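You operate a simulated robot arm through the tools that you are given. There is no shell and no other tool.

The job below is to be done with a simulated robot arm. You get a single attempt, and the scene is never put back.

Task
Brake the silver turntable and soap the oil smear off it.
Fine: use the yellow pad, loaded at the soap tin; brake on before rubbing; put the pad back. What is to be rubbed or washed off counts as gone when no trace of it is left.

The check looks at the end state, three seconds after you hand in, the way a careful person would. Anything else that was tipped, shoved, dropped, spilled or broken makes it a failure.

Robot
A 6-joint arm with a two-finger gripper, fixed in place. Base frame: the origin is at the foot of the arm, x ahead of it, y to its left, z up. Readings come in m, degrees, newtons and seconds.
Its first joint turns from -166.0 to 166.0 degrees. Payload 2.45 kg.
Tool frame: the origin (TCP) lies between the finger pads and is the grasp point; the fingertips stand 0.02 m ahead of it; z points along the fingers, y is the line along which they close. The gripper opens to 0.14 m. The gripper's body begins 0.168 m behind the TCP.
Orientation is told as [roll, pitch, yaw] about the base's x, y, z axes, in that order, counted from this pose: with the fingers straight down and closing along the base's y, the tool's x points along the base's -x, its y along +y and its z along -z.

Tools
- The arm moves only by the tool nudge_tool. Its argument "targets" is a list of rows, each a list of 2 entries, a list of its own where there are three numbers: the shift along the tool's x, y, z in units of 20 mm (1.0 is 20 mm), then the turn, a rotation vector about the tool's x, y, z in units of 4 degrees (1.0 is 4 degrees). In form: [[[tx, ty, tz], [ax, ay, az]], ...]. A call has 1 to 20 rows; each row shifts and turns the commanded pose from where the row before left it, along the tool's axes as they then stand. "fingers" is the closure, from 0 (fully open) to 1 (shut), set as the call begins (left out, the last holds). A call with a number of a shift or a turn outside -1 to 1 is refused whole. Rows are played at 5 a second. More than 0.05 m and 8.6 degrees between two rows, or a gripper value outside its range, and nothing of the call is played. A pose out of reach is approached as far as the arm can. The call stops where the force on the tool passes 40 N (or 10 N more than at its start, if that is more) or the arm is blocked; 0.2 s more then pass. Each finger travels about 0.045 m/s and halts on what it meets, pressing with about 29 N; the grip force reading is that of the motor and also rises with nothing between the fingers. The clock runs only during rows and for 0.2 s after the last one: add rows that do not move to give the fingers time. The reply holds the time, the measured pose of the TCP, the force on the tool along the base axes, the opening and the grip force, in the units named above and with some noise, with the torque about the TCP (base axes, N m) and any sound that the robot's microphone picked up.
- Cameras (640 x 400 px; columns grow to the right, rows downward): "scene" is fixed at [0.2184, -0.5108, 1.6294]; the picture's right is [0.55, -0.83, 0.00], its down [-0.54, -0.36, -0.76] and it looks along [0.63, 0.42, -0.65] (base axes); focal length 310 px, centre (320, 200). "wrist" rides on the gripper at [0.078, 0.011, -0.209] in the tool frame; the picture's right is [-0.14, 0.99, 0.00], its down [-0.92, -0.13, -0.37] and it looks along [-0.36, -0.05, 0.93] (tool axes); focal length 280 px, centre (320, 200). There is no depth. A picture from a camera that has moved, and an enlarged one, comes with that camera's place and axes in the base frame and with its lens. The place of the scene camera against the robot may be out by one fixed shift of up to 0.018 m in any direction.
- grab_frame(camera): a new picture of that camera. It takes no simulated time.
- zoom(camera, box): a new picture of the part [left, top, right, bottom] of that camera's present view, enlarged. It takes no simulated time.
- finish_job(): hands the job in; it is judged then, once.

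Nothing tells you positions but the pictures and the camera data. Unless the task says otherwise, let go and move clear before handing in.

The tools are called after "Request:" by a JSON object that holds its "fn" and its "kwargs". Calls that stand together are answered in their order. nudge_tool: Moves the arm, as the interface text tells. Its arguments: {"type":"object","properties":{"targets":{"type":"array","items":{"type":"array"}},"fingers":{"type":"number"}},"required":["targets"]} The other tools are called the same way: grab_frame (camera) takes a picture; zoom (camera, box) takes an enlarged picture of a part of a camera's view; finish_job () hands the job in.

At the start:

```text
clock: 0.0
ee_pos: [0.6667, -0.0282, 1.2635]
orientation: [0.0, 0.0, 0.0]
contact_force: [0.5, 0.2, 0.3]
torque: [0.0, 0.0, 0.0]
opening: 0.1402
grip_force: 0.0
```

scene: 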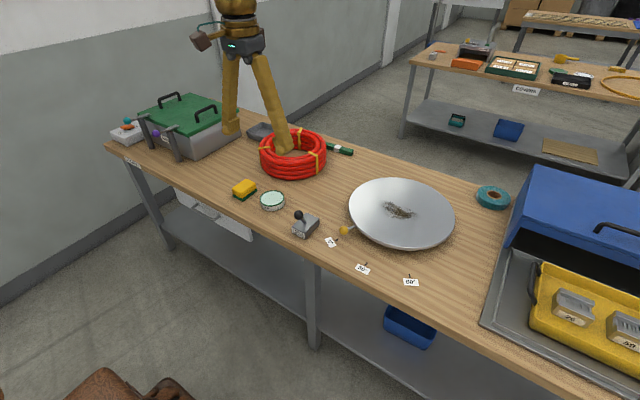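
wrist: 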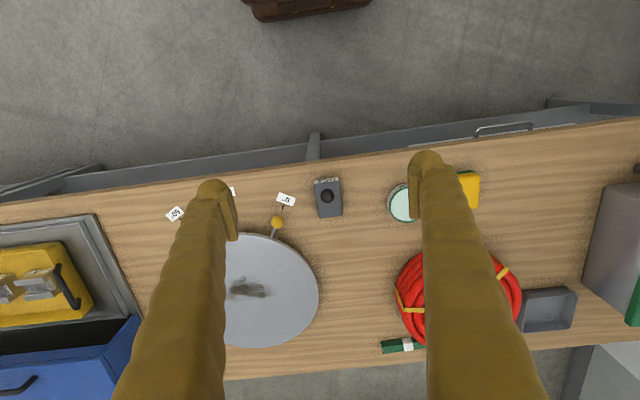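

I see a bench with a silver turntable with a dark smear, a lever box, a round soap tin and a yellow pad. I'll look closer at each before moving.

Request:
{"fn": "zoom", "kwargs": {"camera": "scene", "box": [220, 160, 380, 260]}}

Request:
{"fn": "zoom", "kwargs": {"camera": "scene", "box": [320, 160, 480, 300]}}

Request:
{"fn": "zoom", "kwargs": {"camera": "wrist", "box": [220, 140, 500, 320]}}

Request:
{"fn": "zoom", "kwargs": {"camera": "scene", "box": [90, 80, 250, 180]}}

```text
4.00 times, centred on (300, 210) of scene
camera zoom: at [0.2184, -0.5108, 1.6294], right [0.55, -0.83, 0.0], down [-0.54, -0.36, -0.76], along [0.63, 0.42, -0.65], focal length 1239 px, centre (400, 160)
```

zoom: 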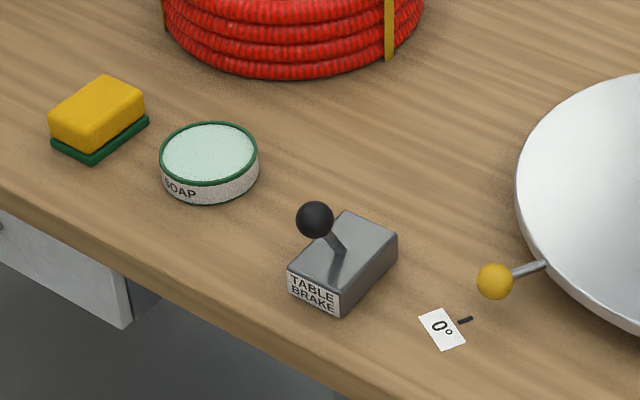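

```text
2.86 times, centred on (400, 230) of scene
camera zoom: at [0.2184, -0.5108, 1.6294], right [0.55, -0.83, 0.0], down [-0.54, -0.36, -0.76], along [0.63, 0.42, -0.65], focal length 885 px, centre (91, 114)
```

zoom: 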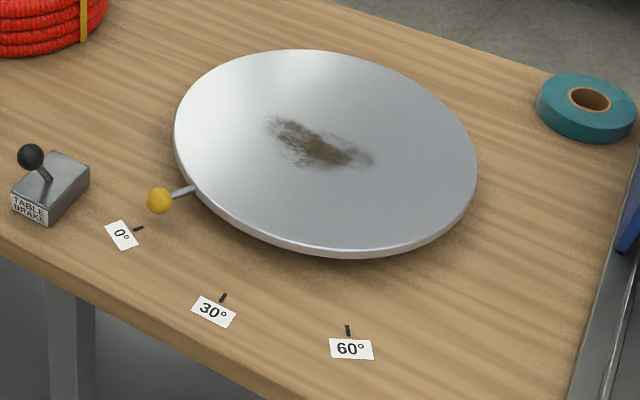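

```text
2.22 times, centred on (360, 230) of wrist
camera zoom: at [0.5899, -0.0163, 1.4713], right [0.14, 0.99, 0.0], down [0.92, -0.13, 0.37], along [0.36, -0.05, -0.93], focal length 623 px, centre (231, 133)
```

zoom: 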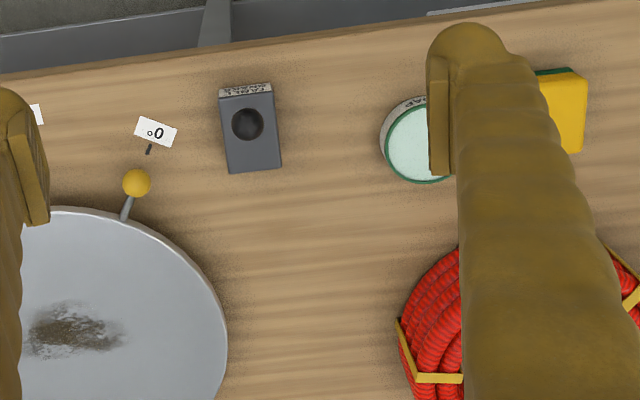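

```text
4.00 times, centred on (170, 130) of scene
camera zoom: at [0.2184, -0.5108, 1.6294], right [0.55, -0.83, 0.0], down [-0.54, -0.36, -0.76], along [0.63, 0.42, -0.65], focal length 1239 px, centre (920, 480)
```

zoom: 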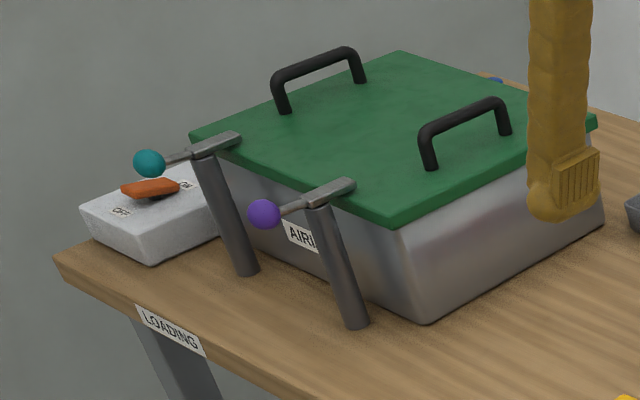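

The bench top seems to be near z≈0.80, with the brake around (0.81, -0.03), the tin and pad further to the left, and the turntable around (1.1, -0.26), which is far out. I'll lower the arm for a closer look at the brake and tin.

Request:
{"fn": "nudge_tool", "kwargs": {"targets": [[[-0.24, 0, 0.97], [0, 0, 0]], [[-0.24, 0, 0.97], [0, 0, 0]], [[-0.24, 0, 0.97], [0, 0, 0]], [[-0.24, 0, 0.97], [0, 0, 0]], [[-0.24, 0, 0.97], [0, 0, 0]], [[-0.24, 0, 0.97], [0, 0, 0]], [[-0.24, 0, 0.97], [0, 0, 0]], [[-0.24, 0, 0.97], [0, 0, 0]], [[-0.24, 0, 0.97], [0, 0, 0]], [[-0.24, 0, 0.97], [0, 0, 0]], [[-0.24, 0, 0.97], [0, 0, 0]]], "fingers": 0}}

Request:
{"fn": "grab_frame", "kwargs": {"camera": "wrist"}}

Request:
{"fn": "grab_frame", "kwargs": {"camera": "scene"}}

```text
clock: 2.4
ee_pos: [0.7185, -0.0285, 1.0488]
orientation: [0.0, 0.0, 0.0]
contact_force: [0.0, 0.2, -0.3]
torque: [0.0, 0.0, 0.02]
opening: 0.1403
grip_force: 0.1
```

```text
taken
camera wrist: at [0.642, -0.0166, 1.2572], right [0.14, 0.99, 0.0], down [0.92, -0.13, 0.37], along [0.37, -0.05, -0.93], focal length 280 px, centre (320, 200)
```

wrist: 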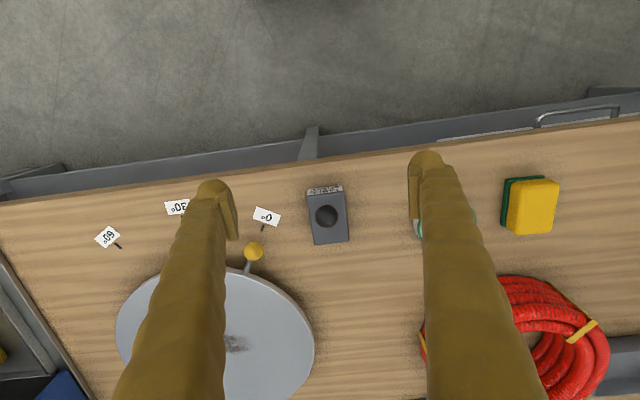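

```text
taken
```

scene: 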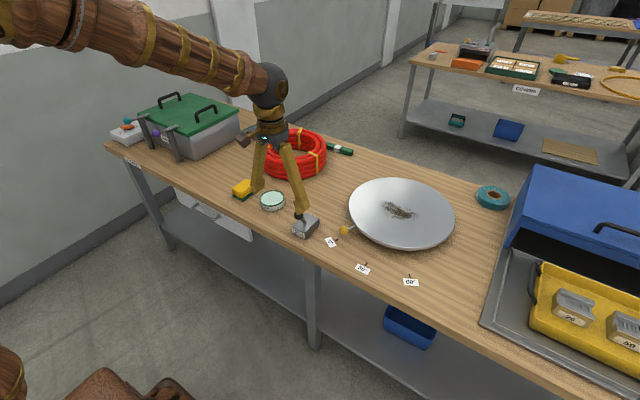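

The brake, tin and pad are now closer. I'll zoom in on each for detail.

Request:
{"fn": "zoom", "kwargs": {"camera": "wrist", "box": [270, 160, 390, 260]}}

Request:
{"fn": "zoom", "kwargs": {"camera": "wrist", "box": [400, 150, 580, 260]}}

Request:
{"fn": "zoom", "kwargs": {"camera": "wrist", "box": [100, 200, 340, 400]}}

```text
4.00 times, centred on (330, 210) of wrist
camera zoom: at [0.642, -0.0166, 1.2572], right [0.14, 0.99, 0.0], down [0.92, -0.13, 0.37], along [0.37, -0.05, -0.93], focal length 1122 px, centre (280, 160)
```

zoom: 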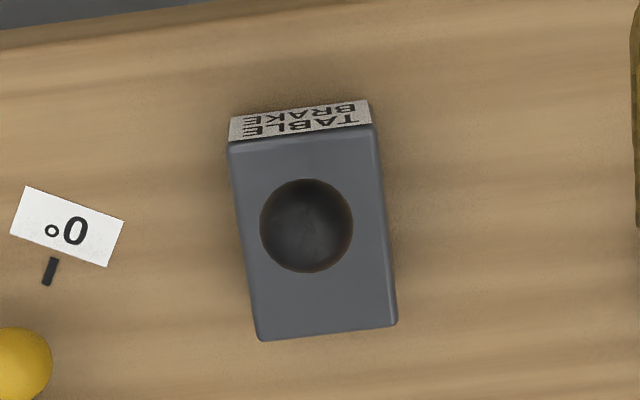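

```text
3.56 times, centred on (490, 205) of wrist
camera zoom: at [0.642, -0.0166, 1.2572], right [0.14, 0.99, 0.0], down [0.92, -0.13, 0.37], along [0.37, -0.05, -0.93], focal length 997 px, centre (-284, 182)
```

zoom: 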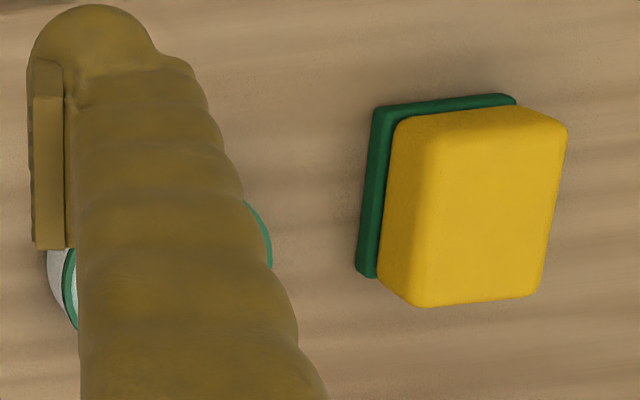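

```text
2.00 times, centred on (220, 300) of wrist
camera zoom: at [0.642, -0.0166, 1.2572], right [0.14, 0.99, 0.0], down [0.92, -0.13, 0.37], along [0.37, -0.05, -0.93], focal length 561 px, centre (520, 0)
```

zoom: 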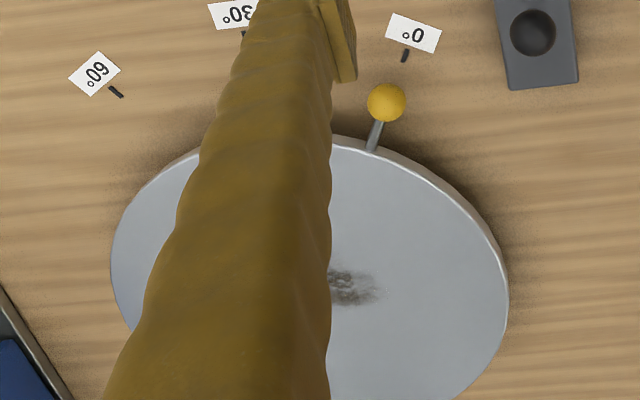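

The brake ball leans toward the robot (-x, the label side), so it probably throws away from the robot. I'll move left over the tin and pad to get a second viewpoint for triangulation.

Request:
{"fn": "nudge_tool", "kwargs": {"targets": [[[0, 0.95, 0.1], [0, 0, 0]], [[0, 0.95, 0.1], [0, 0, 0]], [[0, 0.95, 0.1], [0, 0, 0]], [[0, 0.95, 0.1], [0, 0, 0]], [[0, 0.95, 0.1], [0, 0, 0]], [[0, 0.95, 0.1], [0, 0, 0]], [[0, 0.95, 0.1], [0, 0, 0]], [[0, 0.95, 0.1], [0, 0, 0]], [[0, 0.95, 0.1], [0, 0, 0]], [[0, 0.95, 0.1], [0, 0, 0]], [[0, 0.95, 0.1], [0, 0, 0]], [[0, 0.95, 0.1], [0, 0, 0]], [[0, 0, 0], [0, 0, 0]]]}}

Request:
{"fn": "grab_frame", "kwargs": {"camera": "wrist"}}

Request:
{"fn": "zoom", "kwargs": {"camera": "wrist", "box": [60, 140, 220, 240]}}

Request:
{"fn": "zoom", "kwargs": {"camera": "wrist", "box": [220, 140, 420, 265]}}

```text
clock: 5.2
ee_pos: [0.7189, 0.2024, 1.0255]
orientation: [0.0, 0.1, 0.0]
contact_force: [0.5, 0.0, 0.4]
torque: [0.02, 0.02, -0.01]
opening: 0.1399
grip_force: 0.1
```

```text
taken
camera wrist: at [0.6431, 0.2134, 1.2334], right [0.14, 0.99, 0.0], down [0.92, -0.13, 0.37], along [0.36, -0.05, -0.93], focal length 280 px, centre (320, 200)
```

wrist: 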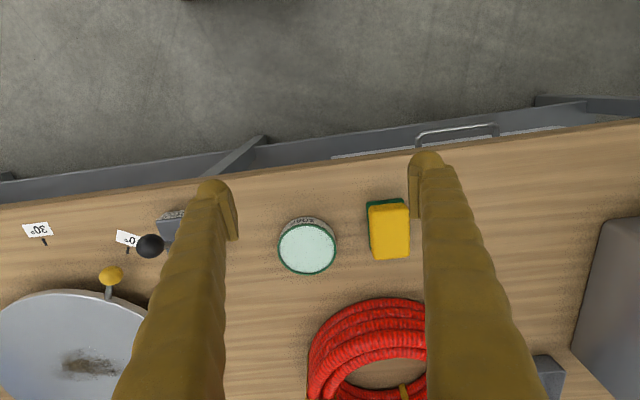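

```text
4.00 times, centred on (140, 190) of wrist
camera zoom: at [0.6431, 0.2134, 1.2334], right [0.14, 0.99, 0.0], down [0.92, -0.13, 0.37], along [0.36, -0.05, -0.93], focal length 1122 px, centre (1040, 240)
```

zoom: 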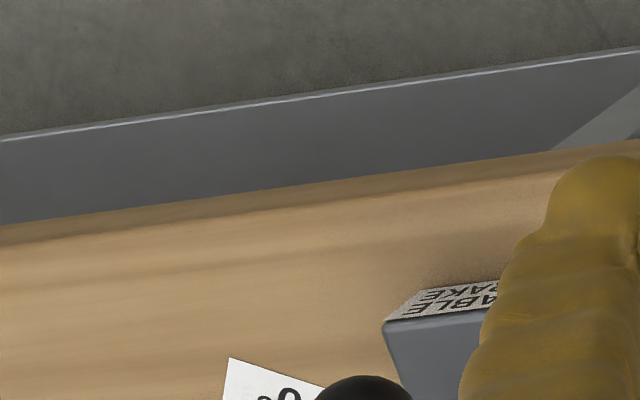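

```text
3.20 times, centred on (320, 202) of wrist
camera zoom: at [0.6431, 0.2134, 1.2334], right [0.14, 0.99, 0.0], down [0.92, -0.13, 0.37], along [0.36, -0.05, -0.93], focal length 897 px, centre (320, 192)
```

zoom: 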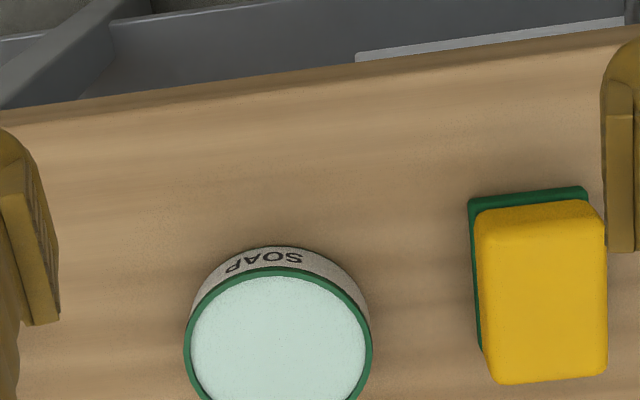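

From two wrist views the brake ball comes out at about (0.80, -0.03, 0.92), leaning toward -x over a box centred near x=0.83. I'll close the fingers, come back over to the robot side of the ball, and then push it away.

Request:
{"fn": "nudge_tool", "kwargs": {"targets": [[[-0.06, -0.968, 0], [0, 0, 0]], [[-0.06, -0.968, 0], [0, 0, 0]], [[-0.06, -0.968, 0], [0, 0, 0]], [[-0.06, -0.968, 0], [0, 0, 0]], [[-0.06, -0.968, 0], [0, 0, 0]], [[-0.06, -0.968, 0], [0, 0, 0]], [[-0.06, -0.968, 0], [0, 0, 0]], [[-0.06, -0.968, 0], [0, 0, 0]], [[-0.06, -0.968, 0], [0, 0, 0]], [[-0.06, -0.968, 0], [0, 0, 0]], [[-0.06, -0.968, 0], [0, 0, 0]], [[-0.06, -0.968, 0], [0, 0, 0]], [[0, 0, 0], [0, 0, 0]]], "fingers": 1}}

Request:
{"fn": "grab_frame", "kwargs": {"camera": "wrist"}}

Request:
{"fn": "zoom", "kwargs": {"camera": "scene", "box": [220, 120, 380, 260]}}

```text
clock: 8.0
ee_pos: [0.7348, -0.0336, 1.0261]
orientation: [0.0, 0.0, 0.0]
contact_force: [0.0, 0.1, 0.2]
torque: [0.03, -0.02, 0.0]
opening: 0.0
grip_force: 28.9
```

```text
taken
camera wrist: at [0.6587, -0.0213, 1.2343], right [0.14, 0.99, 0.0], down [0.92, -0.13, 0.37], along [0.36, -0.05, -0.93], focal length 280 px, centre (320, 200)
```

wrist: 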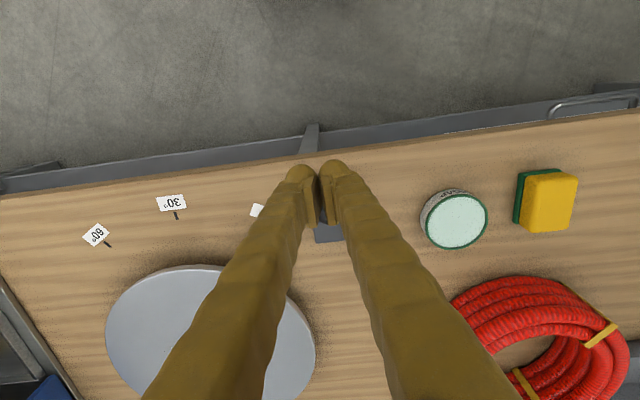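

```text
2.86 times, centred on (300, 190) of scene
camera zoom: at [0.2184, -0.5108, 1.6294], right [0.55, -0.83, 0.0], down [-0.54, -0.36, -0.76], along [0.63, 0.42, -0.65], focal length 885 px, centre (377, 229)
```

zoom: 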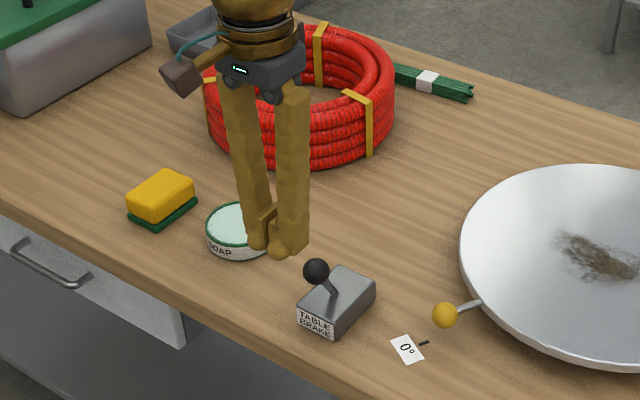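

The fingertips sit just on the robot side of the ball. I'll lower to ball height and check before pushing.

Request:
{"fn": "nudge_tool", "kwargs": {"targets": [[[0, 0, 1], [0, 0, 0]], [[0, 0, 1], [0, 0, 0]], [[0, 0, 1], [0, 0, 0]], [[0, 0, 1], [0, 0, 0]], [[0, 0, 1], [0, 0, 0]], [[0, 0, 0], [0, 0, 0]]]}}

Request:
{"fn": "zoom", "kwargs": {"camera": "scene", "box": [260, 170, 360, 250]}}

Request:
{"fn": "zoom", "kwargs": {"camera": "wrist", "box": [240, 140, 400, 260]}}

```text
clock: 9.4
ee_pos: [0.7341, -0.033, 0.9241]
orientation: [0.0, 0.1, 0.0]
contact_force: [0.2, 1.1, 0.1]
torque: [0.01, 0.0, -0.02]
opening: 0.0002
grip_force: 29.1
```

```text
5.00 times, centred on (310, 210) of scene
camera zoom: at [0.2184, -0.5108, 1.6294], right [0.55, -0.83, 0.0], down [-0.54, -0.36, -0.76], along [0.63, 0.42, -0.65], focal length 1548 px, centre (370, 150)
```

zoom: 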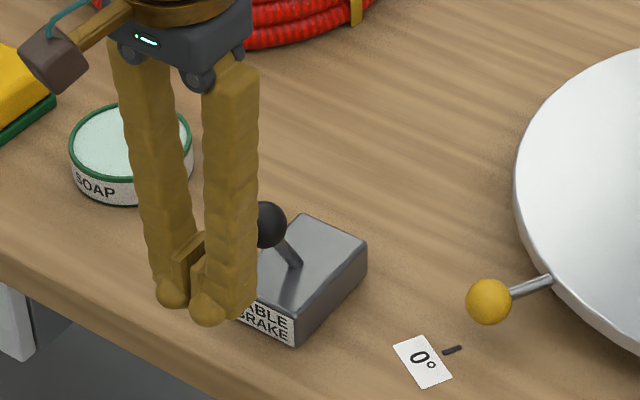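

```text
3.33 times, centred on (320, 200) of wrist
camera zoom: at [0.6572, -0.0207, 1.1325], right [0.14, 0.99, 0.0], down [0.92, -0.13, 0.37], along [0.36, -0.05, -0.93], focal length 935 px, centre (320, 200)
```

zoom: 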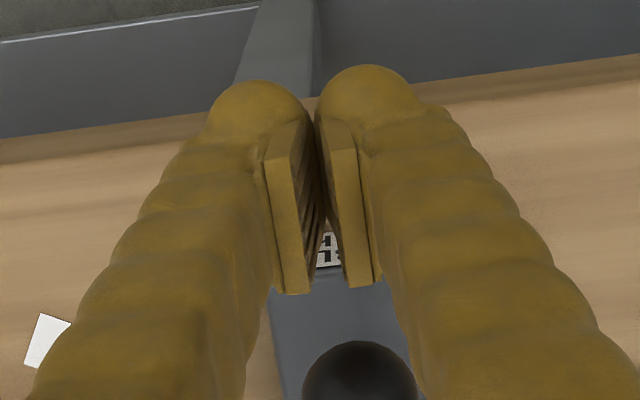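

The ball is straight ahead in +x of the closed fingers. I'll push it slowly away from the robot.

Request:
{"fn": "nudge_tool", "kwargs": {"targets": [[[-0.5, 0.15, 0], [0, 0, 0]], [[-0.5, 0, 0], [0, 0, 0]], [[-0.5, 0, 0], [0, 0, 0]], [[-0.5, 0, 0], [0, 0, 0]], [[-0.5, 0, 0], [0, 0, 0]], [[-0.5, 0, 0], [0, 0, 0]], [[-0.5, 0, 0], [0, 0, 0]], [[0, 0, 0], [0, 0, 0]]]}}

Request:
{"fn": "zoom", "kwargs": {"camera": "scene", "box": [260, 170, 360, 250]}}

```text
clock: 11.2
ee_pos: [0.8045, -0.0305, 0.9255]
orientation: [0.0, 0.0, 0.0]
contact_force: [-0.5, 0.0, -0.3]
torque: [0.01, 0.0, 0.0]
opening: 0.0
grip_force: 28.8
```

```text
5.00 times, centred on (310, 210) of scene
camera zoom: at [0.2184, -0.5108, 1.6294], right [0.55, -0.83, 0.0], down [-0.54, -0.36, -0.76], along [0.63, 0.42, -0.65], focal length 1548 px, centre (370, 150)
```

zoom: 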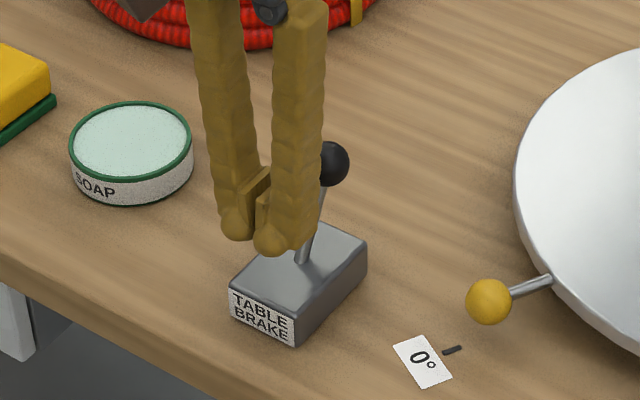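

The lever has swung past upright to the far side, and the contact force is near zero. I'll push slightly further to be sure it's at its stop, then back off and look.

Request:
{"fn": "nudge_tool", "kwargs": {"targets": [[[-0.5, 0, 0], [0, 0, 0]], [[-0.4, 0, 0], [0, 0, 0]], [[-0.4, 0, 0], [0, 0, 0]], [[-0.4, 0, 0], [0, 0, 0]], [[-0.4, 0, 0], [0, 0, 0]]]}}

Request:
{"fn": "zoom", "kwargs": {"camera": "scene", "box": [260, 170, 360, 250]}}

```text
clock: 12.4
ee_pos: [0.837, -0.0296, 0.9235]
orientation: [0.0, 0.5, 0.0]
contact_force: [-14.7, 0.1, -2.7]
torque: [-0.01, 0.14, 0.01]
opening: 0.0059
grip_force: 29.7
stopped in row 5: the force on the tool passed its limit at 55 N (the readings are from after the stop); the commanded pose is now the measured one
```

```text
5.00 times, centred on (310, 210) of scene
camera zoom: at [0.2184, -0.5108, 1.6294], right [0.55, -0.83, 0.0], down [-0.54, -0.36, -0.76], along [0.63, 0.42, -0.65], focal length 1548 px, centre (370, 150)
```

zoom: 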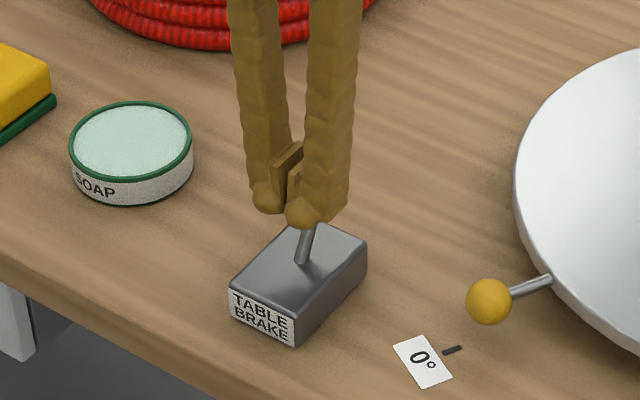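

The lever hit its end stop and the box hasn't moved. I'll back away toward the robot and then go up.

Request:
{"fn": "nudge_tool", "kwargs": {"targets": [[[0.5, 0, 0], [0, 0, 0]], [[1, 0, 0], [0, 0, 0]], [[1, 0, 0], [0, 0, 0]], [[0.5, 0, -0.5], [0, 0, 0]], [[0, 0, -1], [0, 0, 0]], [[0, 0, -1], [0, 0, 0]], [[0, 0, -1], [0, 0, 0]], [[0, 0, -1], [0, 0, 0]], [[0, 0, -1], [0, 0, 0]], [[0, 0, -1], [0, 0, 0]], [[0, 0, -1], [0, 0, 0]], [[0, 0, 0], [0, 0, 0]]]}}

Request:
{"fn": "zoom", "kwargs": {"camera": "scene", "box": [260, 170, 360, 250]}}

Request:
{"fn": "zoom", "kwargs": {"camera": "scene", "box": [320, 160, 480, 300]}}

```text
clock: 15.0
ee_pos: [0.7808, -0.029, 1.0761]
orientation: [0.0, 0.6, 0.0]
contact_force: [0.0, 0.2, 0.8]
torque: [0.01, -0.03, 0.01]
opening: 0.0
grip_force: 29.5
```

```text
5.00 times, centred on (310, 210) of scene
camera zoom: at [0.2184, -0.5108, 1.6294], right [0.55, -0.83, 0.0], down [-0.54, -0.36, -0.76], along [0.63, 0.42, -0.65], focal length 1548 px, centre (370, 150)
```

zoom: 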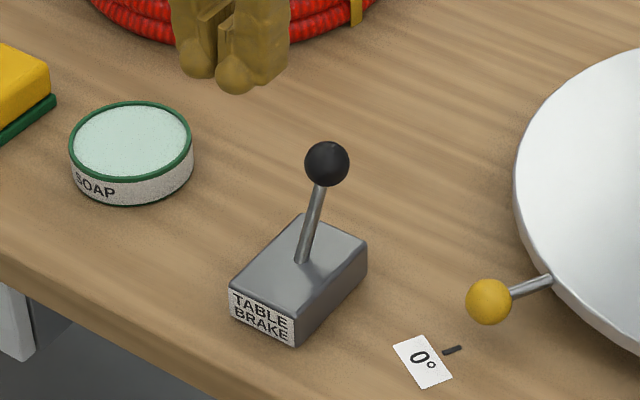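

```text
2.86 times, centred on (400, 230) of scene
camera zoom: at [0.2184, -0.5108, 1.6294], right [0.55, -0.83, 0.0], down [-0.54, -0.36, -0.76], along [0.63, 0.42, -0.65], focal length 885 px, centre (91, 114)
```

zoom: 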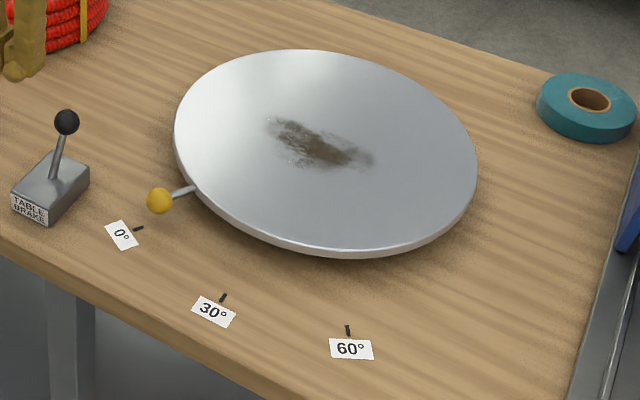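

The brake lever rests in its thrown position and the turntable hasn't moved. Next I'll check how far out I can get with the tool tilted outward, moving above the plate in free air.

Request:
{"fn": "nudge_tool", "kwargs": {"targets": [[[0, -1, 0], [0, -0.9, 0]], [[0, -1, 0], [0, -0.9, 0]], [[0, -1, 0], [0, -0.9, 0]], [[0, -1, 0], [0, -0.9, 0]], [[0, -1, 0], [0, -0.9, 0]], [[0, -1, 0], [0, -0.9, 0]], [[0, -1, 0], [0, -0.9, 0]], [[0, -1, 0], [0, -0.9, 0]], [[0, -1, 0], [0, -0.9, 0]], [[0, -1, 0], [0, -0.9, 0]], [[0, 0, 0], [0, 0, 0]]]}}

Request:
{"fn": "grab_frame", "kwargs": {"camera": "wrist"}}

Request:
{"fn": "grab_frame", "kwargs": {"camera": "scene"}}

```text
clock: 17.4
ee_pos: [0.7802, -0.2288, 1.075]
orientation: [0.0, -35.6, 0.0]
contact_force: [-0.6, 0.2, -0.5]
torque: [0.01, 0.0, -0.02]
opening: 0.0
grip_force: 29.2
```

```text
taken
camera wrist: at [0.5963, -0.2182, 1.199], right [0.11, 0.99, 0.08], down [0.53, -0.13, 0.84], along [0.84, -0.05, -0.54], focal length 280 px, centre (320, 200)
```

wrist: 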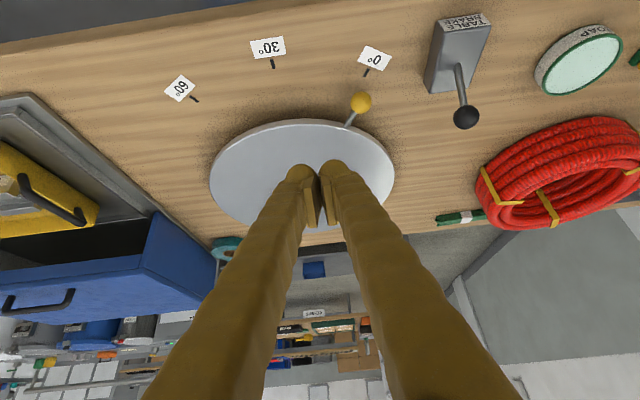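

```text
taken
```

scene: 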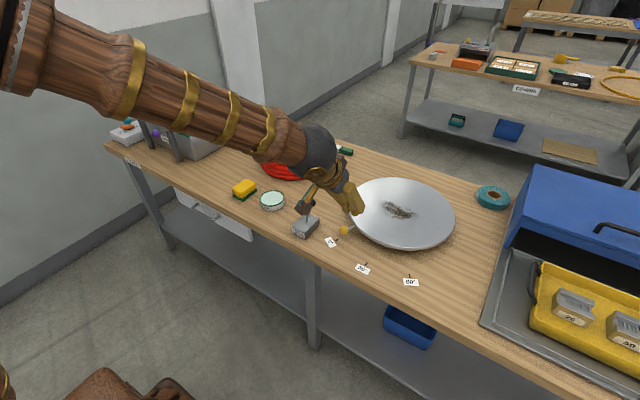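

Tilted about 36° works. I'll extend out over the plate to about x=1.14, staying above z≈0.97, to see whether it's reachable.

Request:
{"fn": "nudge_tool", "kwargs": {"targets": [[[-0.651, -0.14, 0.808], [0, 0, 0]], [[-0.651, -0.14, 0.808], [0, 0, 0]], [[-0.651, -0.14, 0.808], [0, 0, 0]], [[-0.651, -0.14, 0.808], [0, 0, 0]], [[-0.651, -0.14, 0.808], [0, 0, 0]], [[-0.651, -0.14, 0.808], [0, 0, 0]], [[-0.651, -0.14, 0.808], [0, 0, 0]], [[-0.651, -0.14, 0.808], [0, 0, 0]], [[-0.651, -0.14, 0.808], [0, 0, 0]], [[-0.651, -0.14, 0.808], [0, 0, 0]], [[-0.651, -0.14, 0.808], [0, 0, 0]], [[-0.651, -0.14, 0.808], [0, 0, 0]], [[-0.651, -0.14, 0.808], [0, 0, 0]], [[-0.651, -0.14, 0.808], [0, 0, 0]], [[-0.651, -0.14, 0.808], [0, 0, 0]], [[-0.651, -0.14, 0.808], [0, 0, 0]], [[-0.651, -0.14, 0.808], [0, 0, 0]], [[-0.651, -0.14, 0.808], [0, 0, 0]], [[0, 0, 0], [0, 0, 0]], [[0, 0, 0], [0, 0, 0]]]}}

Request:
{"fn": "grab_frame", "kwargs": {"camera": "wrist"}}

Request:
{"fn": "zoom", "kwargs": {"camera": "scene", "box": [320, 130, 480, 270]}}

```text
clock: 21.6
ee_pos: [1.1406, -0.2813, 0.9742]
orientation: [0.0, -35.6, 0.1]
contact_force: [0.3, 0.5, 0.6]
torque: [-0.04, -0.01, 0.0]
opening: 0.0
grip_force: 29.3
```

```text
taken
camera wrist: at [0.957, -0.2704, 1.0984], right [0.11, 0.99, 0.08], down [0.54, -0.13, 0.83], along [0.84, -0.05, -0.54], focal length 280 px, centre (320, 200)
```

wrist: 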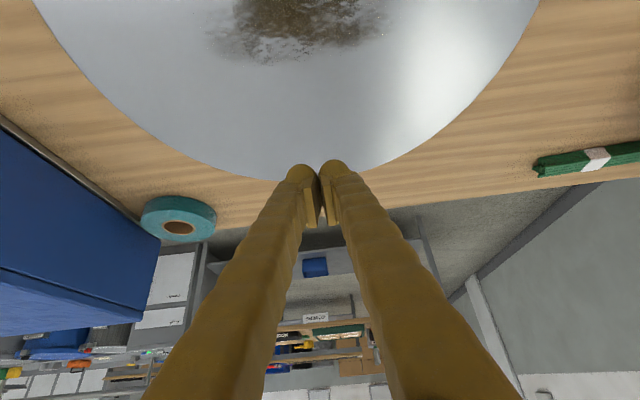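

```text
2.86 times, centred on (400, 200) of scene
camera zoom: at [0.2184, -0.5108, 1.6294], right [0.55, -0.83, 0.0], down [-0.54, -0.36, -0.76], along [0.63, 0.42, -0.65], focal length 885 px, centre (91, 200)
```

zoom: 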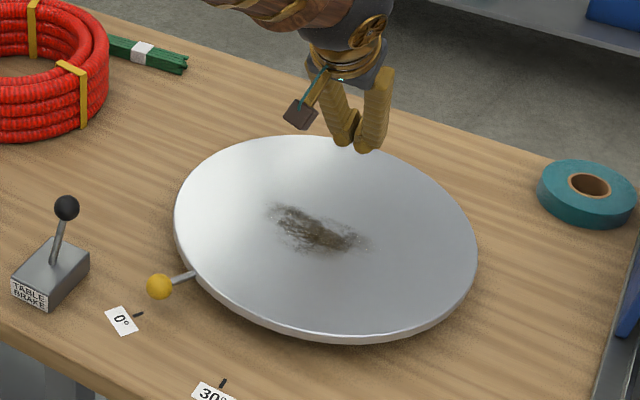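

Reachable with margin at r≈1.17. I'll pull back some 0.16 m for a clear wrist view of the whole smear.

Request:
{"fn": "nudge_tool", "kwargs": {"targets": [[[0.813, 0, -0.582], [0, 0, 0]], [[0.813, 0, -0.582], [0, 0, 0]], [[0.813, 0, -0.582], [0, 0, 0]], [[0.813, 0, -0.582], [0, 0, 0]], [[0.813, 0, -0.582], [0, 0, 0]], [[0.813, 0, -0.582], [0, 0, 0]], [[0.813, 0, -0.582], [0, 0, 0]], [[0.813, 0, -0.582], [0, 0, 0]], [[0, 0, 0], [0, 0, 0]]]}}

Request:
{"fn": "grab_frame", "kwargs": {"camera": "wrist"}}

Request:
{"fn": "zoom", "kwargs": {"camera": "scene", "box": [360, 180, 440, 230]}}

```text
clock: 23.6
ee_pos: [0.9797, -0.28, 0.9737]
orientation: [0.0, -35.4, 0.0]
contact_force: [0.5, -0.4, 0.3]
torque: [0.01, -0.01, -0.02]
opening: 0.0003
grip_force: 29.5
```

```text
taken
camera wrist: at [0.7958, -0.2691, 1.0981], right [0.11, 0.99, 0.08], down [0.54, -0.13, 0.83], along [0.84, -0.05, -0.54], focal length 280 px, centre (320, 200)
```

wrist: 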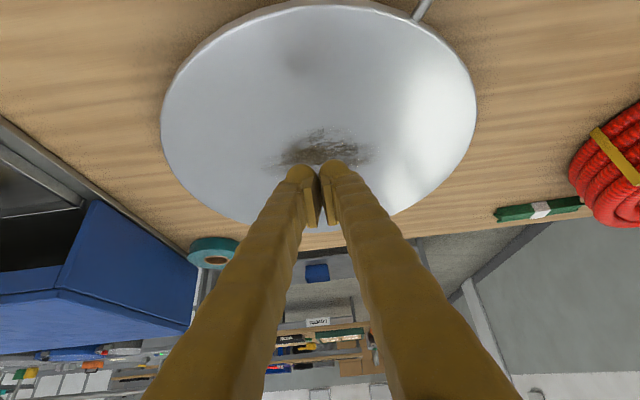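

```text
8.00 times, centred on (400, 205) of scene
camera zoom: at [0.2184, -0.5108, 1.6294], right [0.55, -0.83, 0.0], down [-0.54, -0.36, -0.76], along [0.63, 0.42, -0.65], focal length 2477 px, centre (-320, 160)
```

zoom: 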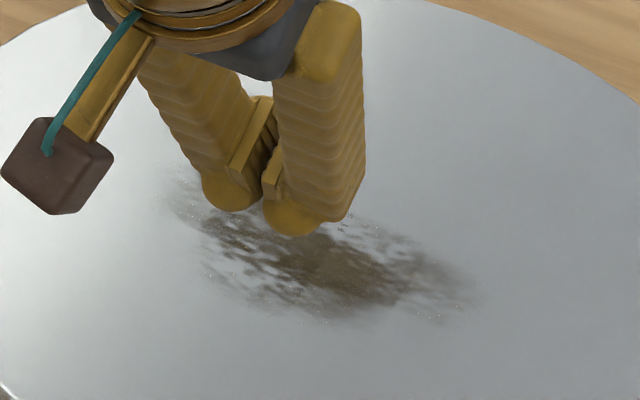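

The smear spans roughly x 1.015–1.10, y -0.36 to -0.195. I'll test reach again at the far edge at a lower height, still clear of the plate.

Request:
{"fn": "nudge_tool", "kwargs": {"targets": [[[-0.515, -0.25, 0.784], [0, 0, 0]], [[-0.515, -0.25, 0.784], [0, 0, 0]], [[-0.515, -0.25, 0.784], [0, 0, 0]], [[-0.515, -0.25, 0.784], [0, 0, 0]], [[-0.515, -0.25, 0.784], [0, 0, 0]], [[-0.515, -0.25, 0.784], [0, 0, 0]], [[-0.515, -0.25, 0.784], [0, 0, 0]], [[-0.515, -0.25, 0.784], [0, 0, 0]], [[0, 0, 0], [0, 0, 0]]]}}

Request:
{"fn": "zoom", "kwargs": {"camera": "scene", "box": [340, 150, 480, 250]}}

Request:
{"fn": "grab_frame", "kwargs": {"camera": "wrist"}}

```text
clock: 25.6
ee_pos: [1.1189, -0.322, 0.9191]
orientation: [0.0, -35.6, 0.0]
contact_force: [-0.5, -0.6, -0.9]
torque: [0.0, 0.0, 0.04]
opening: 0.0
grip_force: 30.0
```

```text
4.00 times, centred on (410, 200) of scene
camera zoom: at [0.2184, -0.5108, 1.6294], right [0.55, -0.83, 0.0], down [-0.54, -0.36, -0.76], along [0.63, 0.42, -0.65], focal length 1239 px, centre (-40, 200)
```

zoom: 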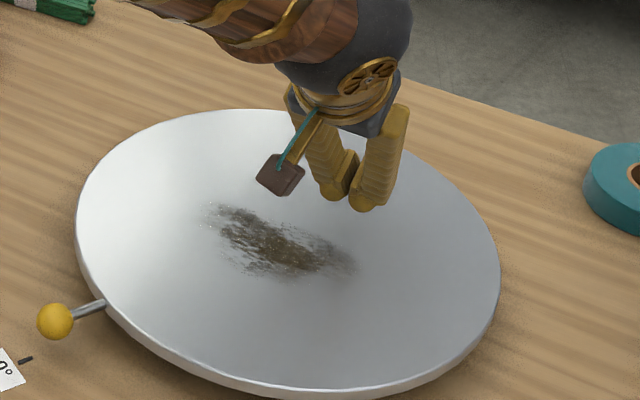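

```text
taken
camera wrist: at [0.936, -0.3097, 1.0432], right [0.11, 0.99, 0.08], down [0.54, -0.13, 0.83], along [0.84, -0.05, -0.54], focal length 280 px, centre (320, 200)
```

wrist: 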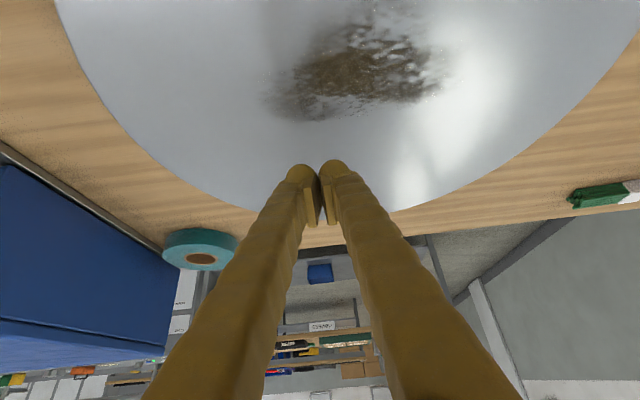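

Reach is fine at the far edge. Now I'll retreat up and back and travel left to the pad, setting a part-open gripper so the fingers clear the tin.

Request:
{"fn": "nudge_tool", "kwargs": {"targets": [[[0.643, 0.6, -0.943], [0, 0, 0]], [[0.643, 0.6, -0.943], [0, 0, 0]], [[0.643, 0.6, -0.943], [0, 0, 0]], [[0.643, 0.6, -0.943], [0, 0, 0]], [[0.643, 0.6, -0.943], [0, 0, 0]], [[0.643, 0.6, -0.943], [0, 0, 0]], [[0.643, 0.6, -0.943], [0, 0, 0]], [[0.643, 0.6, -0.943], [0, 0, 0]], [[0.643, 0.6, -0.943], [0, 0, 0]], [[0.643, 0.6, -0.943], [0, 0, 0]], [[0.643, 0.6, -0.943], [0, 0, 0]], [[0.643, 0.6, -0.943], [0, 0, 0]], [[0.643, 0.6, -0.943], [0, 0, 0]], [[0.643, 0.6, -0.943], [0, 0, 0]], [[0, 1, 0], [0, 0, 0]], [[0, 1, 0], [0, 0, 0]], [[0, 1, 0], [0, 0, 0]], [[0, 1, 0], [0, 0, 0]], [[0, 1, 0], [0, 0, 0]], [[0, 1, 0], [0, 0, 0]]]}}

Request:
{"fn": "nudge_tool", "kwargs": {"targets": [[[0, 1, 0], [0, 0, 0]], [[0, 1, 0], [0, 0, 0]], [[0, 1, 0], [0, 0, 0]], [[0, 1, 0], [0, 0, 0]], [[0, 1, 0], [0, 0, 0]], [[0, 1, 0], [0, 0, 0]], [[0, 1, 0], [0, 0, 0]], [[0, 1, 0], [0, 0, 0]], [[0, 1, 0], [0, 0, 0]], [[0, 1, 0], [0, 0, 0]], [[0, 1, 0], [0, 0, 0]], [[0, 1, 0], [0, 0, 0]], [[0, 1, 0], [0, 0, 0]], [[0, 1, 0], [0, 0, 0]], [[0, 1, 0], [0, 0, 0]], [[0, 1, 0], [0, 0, 0]], [[0, 0.2, 0], [0, 0, 0]], [[0, 0, 0], [0, 0, 0]]], "fingers": 0.4}}

Request:
{"fn": "grab_frame", "kwargs": {"camera": "wrist"}}

Request:
{"fn": "grab_frame", "kwargs": {"camera": "scene"}}

```text
clock: 29.8
ee_pos: [0.8189, -0.0324, 1.0281]
orientation: [0.0, -35.6, -0.1]
contact_force: [0.0, -0.5, -0.3]
torque: [-0.01, 0.01, -0.03]
opening: 0.0001
grip_force: 29.6
```

```text
clock: 33.6
ee_pos: [0.8193, 0.2921, 1.0321]
orientation: [0.0, -35.5, 0.1]
contact_force: [-0.7, -0.2, -0.5]
torque: [-0.02, -0.01, -0.03]
opening: 0.084
grip_force: 0.1
```

```text
taken
camera wrist: at [0.6357, 0.3027, 1.1549], right [0.11, 0.99, 0.08], down [0.54, -0.13, 0.83], along [0.84, -0.05, -0.54], focal length 280 px, centre (320, 200)
```

wrist: 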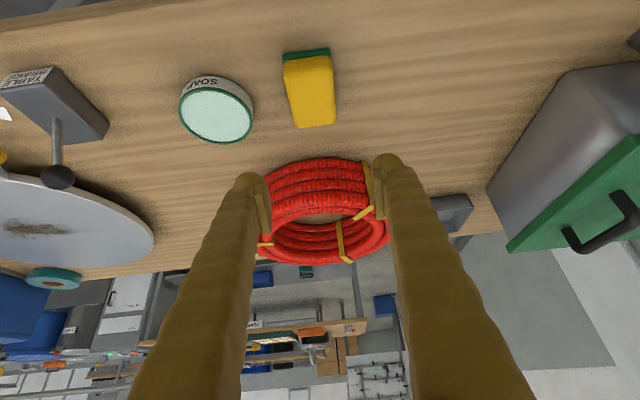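

```text
taken
```

scene: 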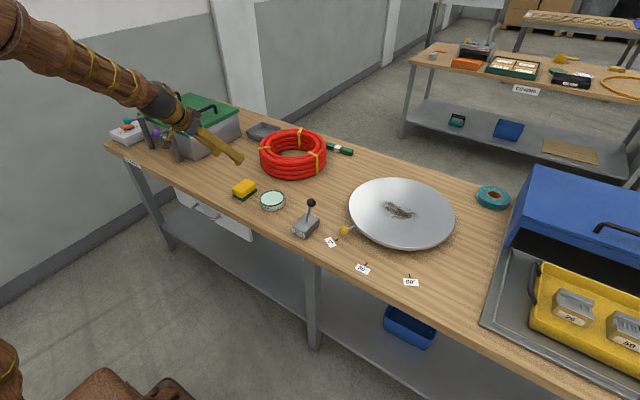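

The gripper is tilted above and behind the pad. I'll zoom for the pad's exact place and height.

Request:
{"fn": "zoom", "kwargs": {"camera": "wrist", "box": [240, 20, 400, 140]}}

Request:
{"fn": "zoom", "kwargs": {"camera": "scene", "box": [190, 130, 290, 220]}}

```text
3.33 times, centred on (320, 80) of wrist
camera zoom: at [0.6357, 0.3027, 1.1549], right [0.11, 0.99, 0.08], down [0.54, -0.13, 0.83], along [0.84, -0.05, -0.54], focal length 935 px, centre (320, 600)
```

zoom: 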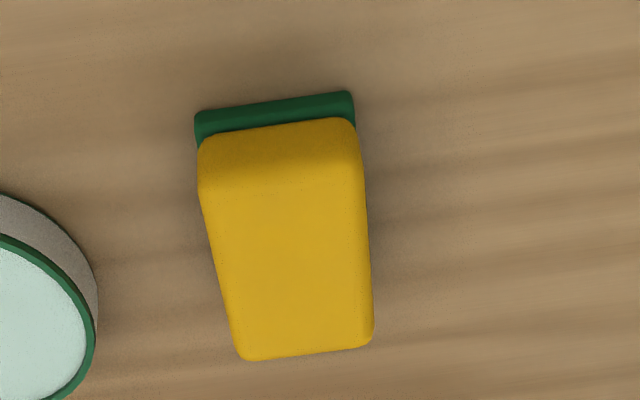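

```text
4.44 times, centred on (240, 175) of scene
camera zoom: at [0.2184, -0.5108, 1.6294], right [0.55, -0.83, 0.0], down [-0.54, -0.36, -0.76], along [0.63, 0.42, -0.65], focal length 1376 px, centre (676, 311)
```

zoom: 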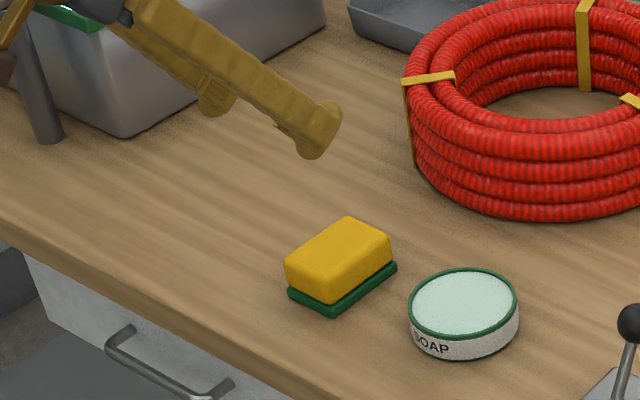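

The pad's centre is near (0.865, 0.290), its top about 0.857, and it's aligned with x. I'll descend to a point straddling just above it.

Request:
{"fn": "nudge_tool", "kwargs": {"targets": [[[0.247, -0.01, 0.837], [0, 0, 0]], [[0.247, -0.01, 0.837], [0, 0, 0]], [[0.247, -0.01, 0.837], [0, 0, 0]], [[0.247, -0.01, 0.837], [0, 0, 0]], [[0.247, -0.01, 0.837], [0, 0, 0]], [[0.247, -0.01, 0.837], [0, 0, 0]], [[0.247, -0.01, 0.837], [0, 0, 0]], [[0.247, -0.01, 0.837], [0, 0, 0]], [[0, 0, 0], [0, 0, 0]]]}}

Request:
{"fn": "zoom", "kwargs": {"camera": "wrist", "box": [200, 60, 440, 240]}}

Request:
{"fn": "zoom", "kwargs": {"camera": "scene", "box": [190, 130, 290, 220]}}

```text
clock: 35.6
ee_pos: [0.8649, 0.2901, 0.8978]
orientation: [0.0, -35.5, -0.1]
contact_force: [0.1, 0.1, 0.7]
torque: [0.06, 0.0, -0.03]
opening: 0.084
grip_force: 0.0
```

```text
2.22 times, centred on (320, 150) of wrist
camera zoom: at [0.6813, 0.302, 1.022], right [0.11, 0.99, 0.08], down [0.54, -0.13, 0.83], along [0.84, -0.05, -0.54], focal length 623 px, centre (320, 311)
```

zoom: 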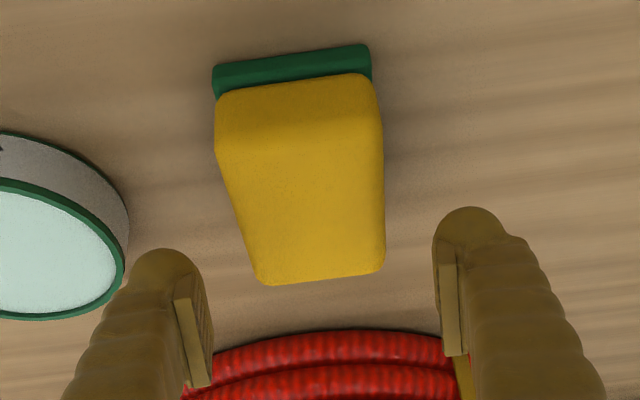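

```text
4.44 times, centred on (240, 175) of scene
camera zoom: at [0.2184, -0.5108, 1.6294], right [0.55, -0.83, 0.0], down [-0.54, -0.36, -0.76], along [0.63, 0.42, -0.65], focal length 1376 px, centre (676, 311)
```

zoom: 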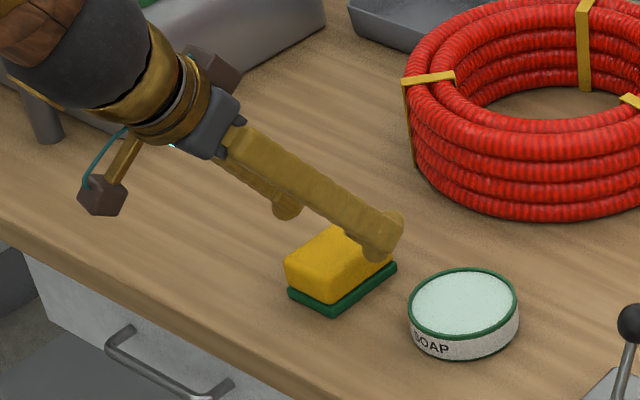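

Refined: the bench top is about 0.82, and the pad spans x 0.82–0.90 with its top near 0.863. I'll lower to the grip height.

Request:
{"fn": "nudge_tool", "kwargs": {"targets": [[[0.362, 0.01, 0.399], [0, 0, 0]], [[0.362, 0.01, 0.399], [0, 0, 0]], [[0.362, 0.01, 0.399], [0, 0, 0]], [[0.362, 0.01, 0.399], [0, 0, 0]], [[0, 0, 0], [0, 0, 0]]]}}

Request:
{"fn": "zoom", "kwargs": {"camera": "wrist", "box": [200, 60, 440, 240]}}

Request:
{"fn": "zoom", "kwargs": {"camera": "scene", "box": [210, 160, 290, 220]}}

```text
clock: 36.8
ee_pos: [0.8589, 0.2916, 0.8559]
orientation: [0.0, -35.6, 0.0]
contact_force: [0.3, 0.7, 0.3]
torque: [0.0, 0.0, 0.01]
opening: 0.084
grip_force: 0.0
```

```text
2.22 times, centred on (320, 150) of wrist
camera zoom: at [0.6756, 0.3027, 0.9794], right [0.11, 0.99, 0.08], down [0.54, -0.13, 0.83], along [0.84, -0.05, -0.54], focal length 623 px, centre (320, 311)
```

zoom: 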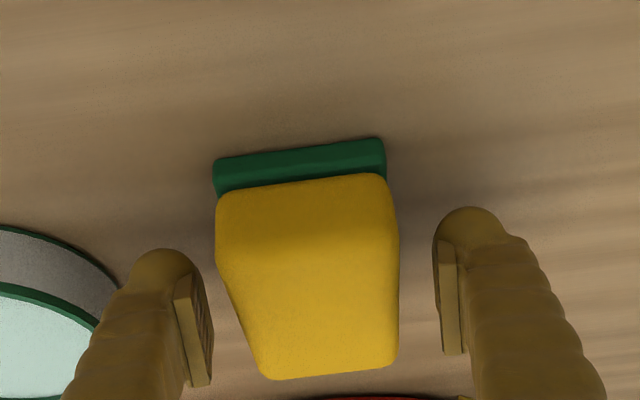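

```text
6.67 times, centred on (250, 190) of scene
camera zoom: at [0.2184, -0.5108, 1.6294], right [0.55, -0.83, 0.0], down [-0.54, -0.36, -0.76], along [0.63, 0.42, -0.65], focal length 2064 px, centre (787, 267)
```

zoom: 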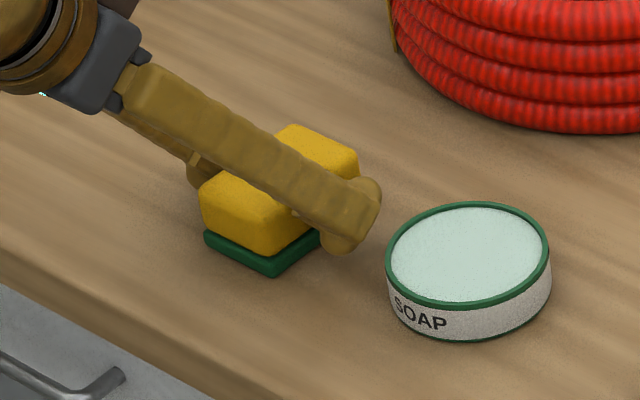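

The fingers straddle the pad and clear the tin. I'll rise 3 mm to hold the yellow body and close.

Request:
{"fn": "nudge_tool", "kwargs": {"targets": [[[-0.087, 0, -0.122], [0, 0, 0]], [[0, 0, 0], [0, 0, 0]]]}}

Request:
{"fn": "nudge_tool", "kwargs": {"targets": [[[0, 0, 0], [0, 0, 0]], [[0, 0, 0], [0, 0, 0]], [[0, 0, 0], [0, 0, 0]], [[0, 0, 0], [0, 0, 0]], [[0, 0, 0], [0, 0, 0]], [[0, 0, 0], [0, 0, 0]]], "fingers": 1}}

Request:
{"fn": "zoom", "kwargs": {"camera": "wrist", "box": [200, 60, 440, 240]}}

Request:
{"fn": "zoom", "kwargs": {"camera": "scene", "box": [210, 160, 290, 220]}}

```text
clock: 37.4
ee_pos: [0.8592, 0.291, 0.8575]
orientation: [0.0, -35.5, 0.0]
contact_force: [-0.1, 0.1, 0.5]
torque: [-0.02, 0.0, -0.03]
opening: 0.084
grip_force: 0.0
```

```text
clock: 38.8
ee_pos: [0.8592, 0.2911, 0.8599]
orientation: [0.0, -35.5, 0.0]
contact_force: [0.3, -0.5, 1.2]
torque: [-0.07, 0.04, -0.02]
opening: 0.0578
grip_force: 29.3
```

```text
2.22 times, centred on (320, 150) of wrist
camera zoom: at [0.6756, 0.3026, 0.9826], right [0.11, 0.99, 0.08], down [0.54, -0.13, 0.83], along [0.84, -0.05, -0.54], focal length 623 px, centre (320, 311)
```

zoom: 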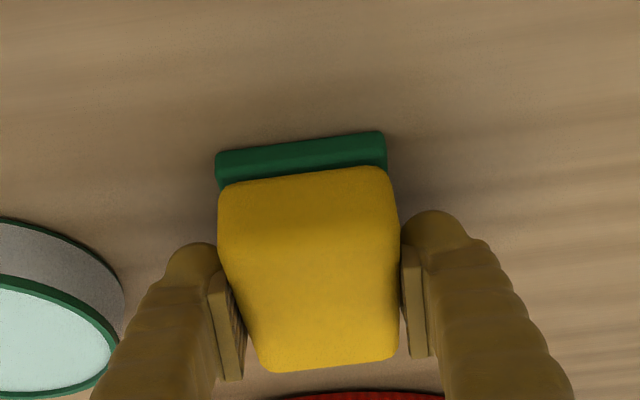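

```text
6.67 times, centred on (250, 190) of scene
camera zoom: at [0.2184, -0.5108, 1.6294], right [0.55, -0.83, 0.0], down [-0.54, -0.36, -0.76], along [0.63, 0.42, -0.65], focal length 2064 px, centre (787, 267)
```

zoom: 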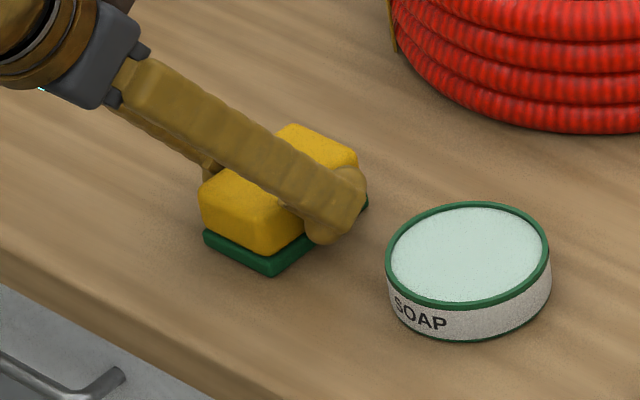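

The pad is gripped at 0.058 m; its home pose is TCP (0.859, 0.291, 0.860). I'll lift it.

Request:
{"fn": "nudge_tool", "kwargs": {"targets": [[[-0.29, 0, -0.407], [0, 0, 0]], [[-0.436, 0, -0.61], [0, 0, 0]], [[-0.436, 0, -0.61], [0, 0, 0]], [[-0.436, 0, -0.61], [0, 0, 0]], [[-0.436, 0, -0.61], [0, 0, 0]], [[0, 0, 0], [0, 0, 0]]]}}

Request:
{"fn": "zoom", "kwargs": {"camera": "wrist", "box": [200, 60, 440, 240]}}

Request:
{"fn": "zoom", "kwargs": {"camera": "scene", "box": [210, 130, 290, 220]}}

```text
clock: 40.2
ee_pos: [0.8588, 0.2911, 0.9288]
orientation: [-0.1, -35.6, 0.0]
contact_force: [0.0, 0.5, -0.1]
torque: [-0.01, 0.01, 0.0]
opening: 0.0578
grip_force: 29.2
```

```text
2.22 times, centred on (320, 150) of wrist
camera zoom: at [0.6761, 0.3026, 1.0529], right [0.11, 0.99, 0.08], down [0.54, -0.13, 0.84], along [0.84, -0.05, -0.54], focal length 623 px, centre (320, 311)
```

zoom: 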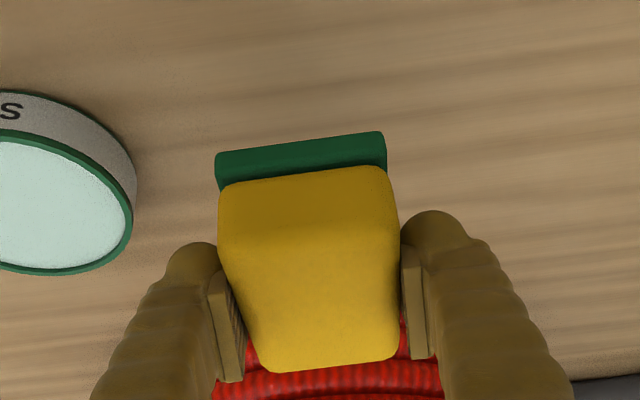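

```text
4.44 times, centred on (250, 175) of scene
camera zoom: at [0.2184, -0.5108, 1.6294], right [0.55, -0.83, 0.0], down [-0.54, -0.36, -0.76], along [0.63, 0.42, -0.65], focal length 1376 px, centre (631, 311)
```

zoom: 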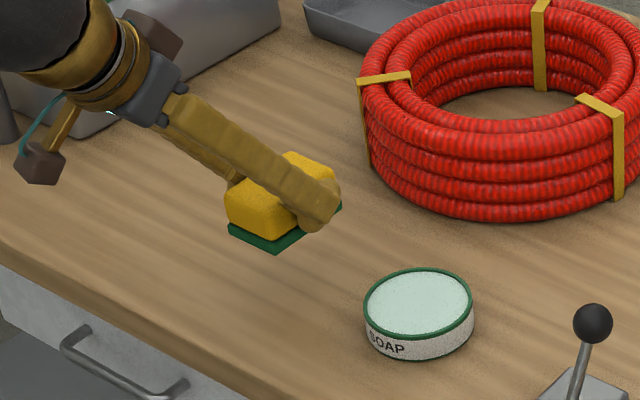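

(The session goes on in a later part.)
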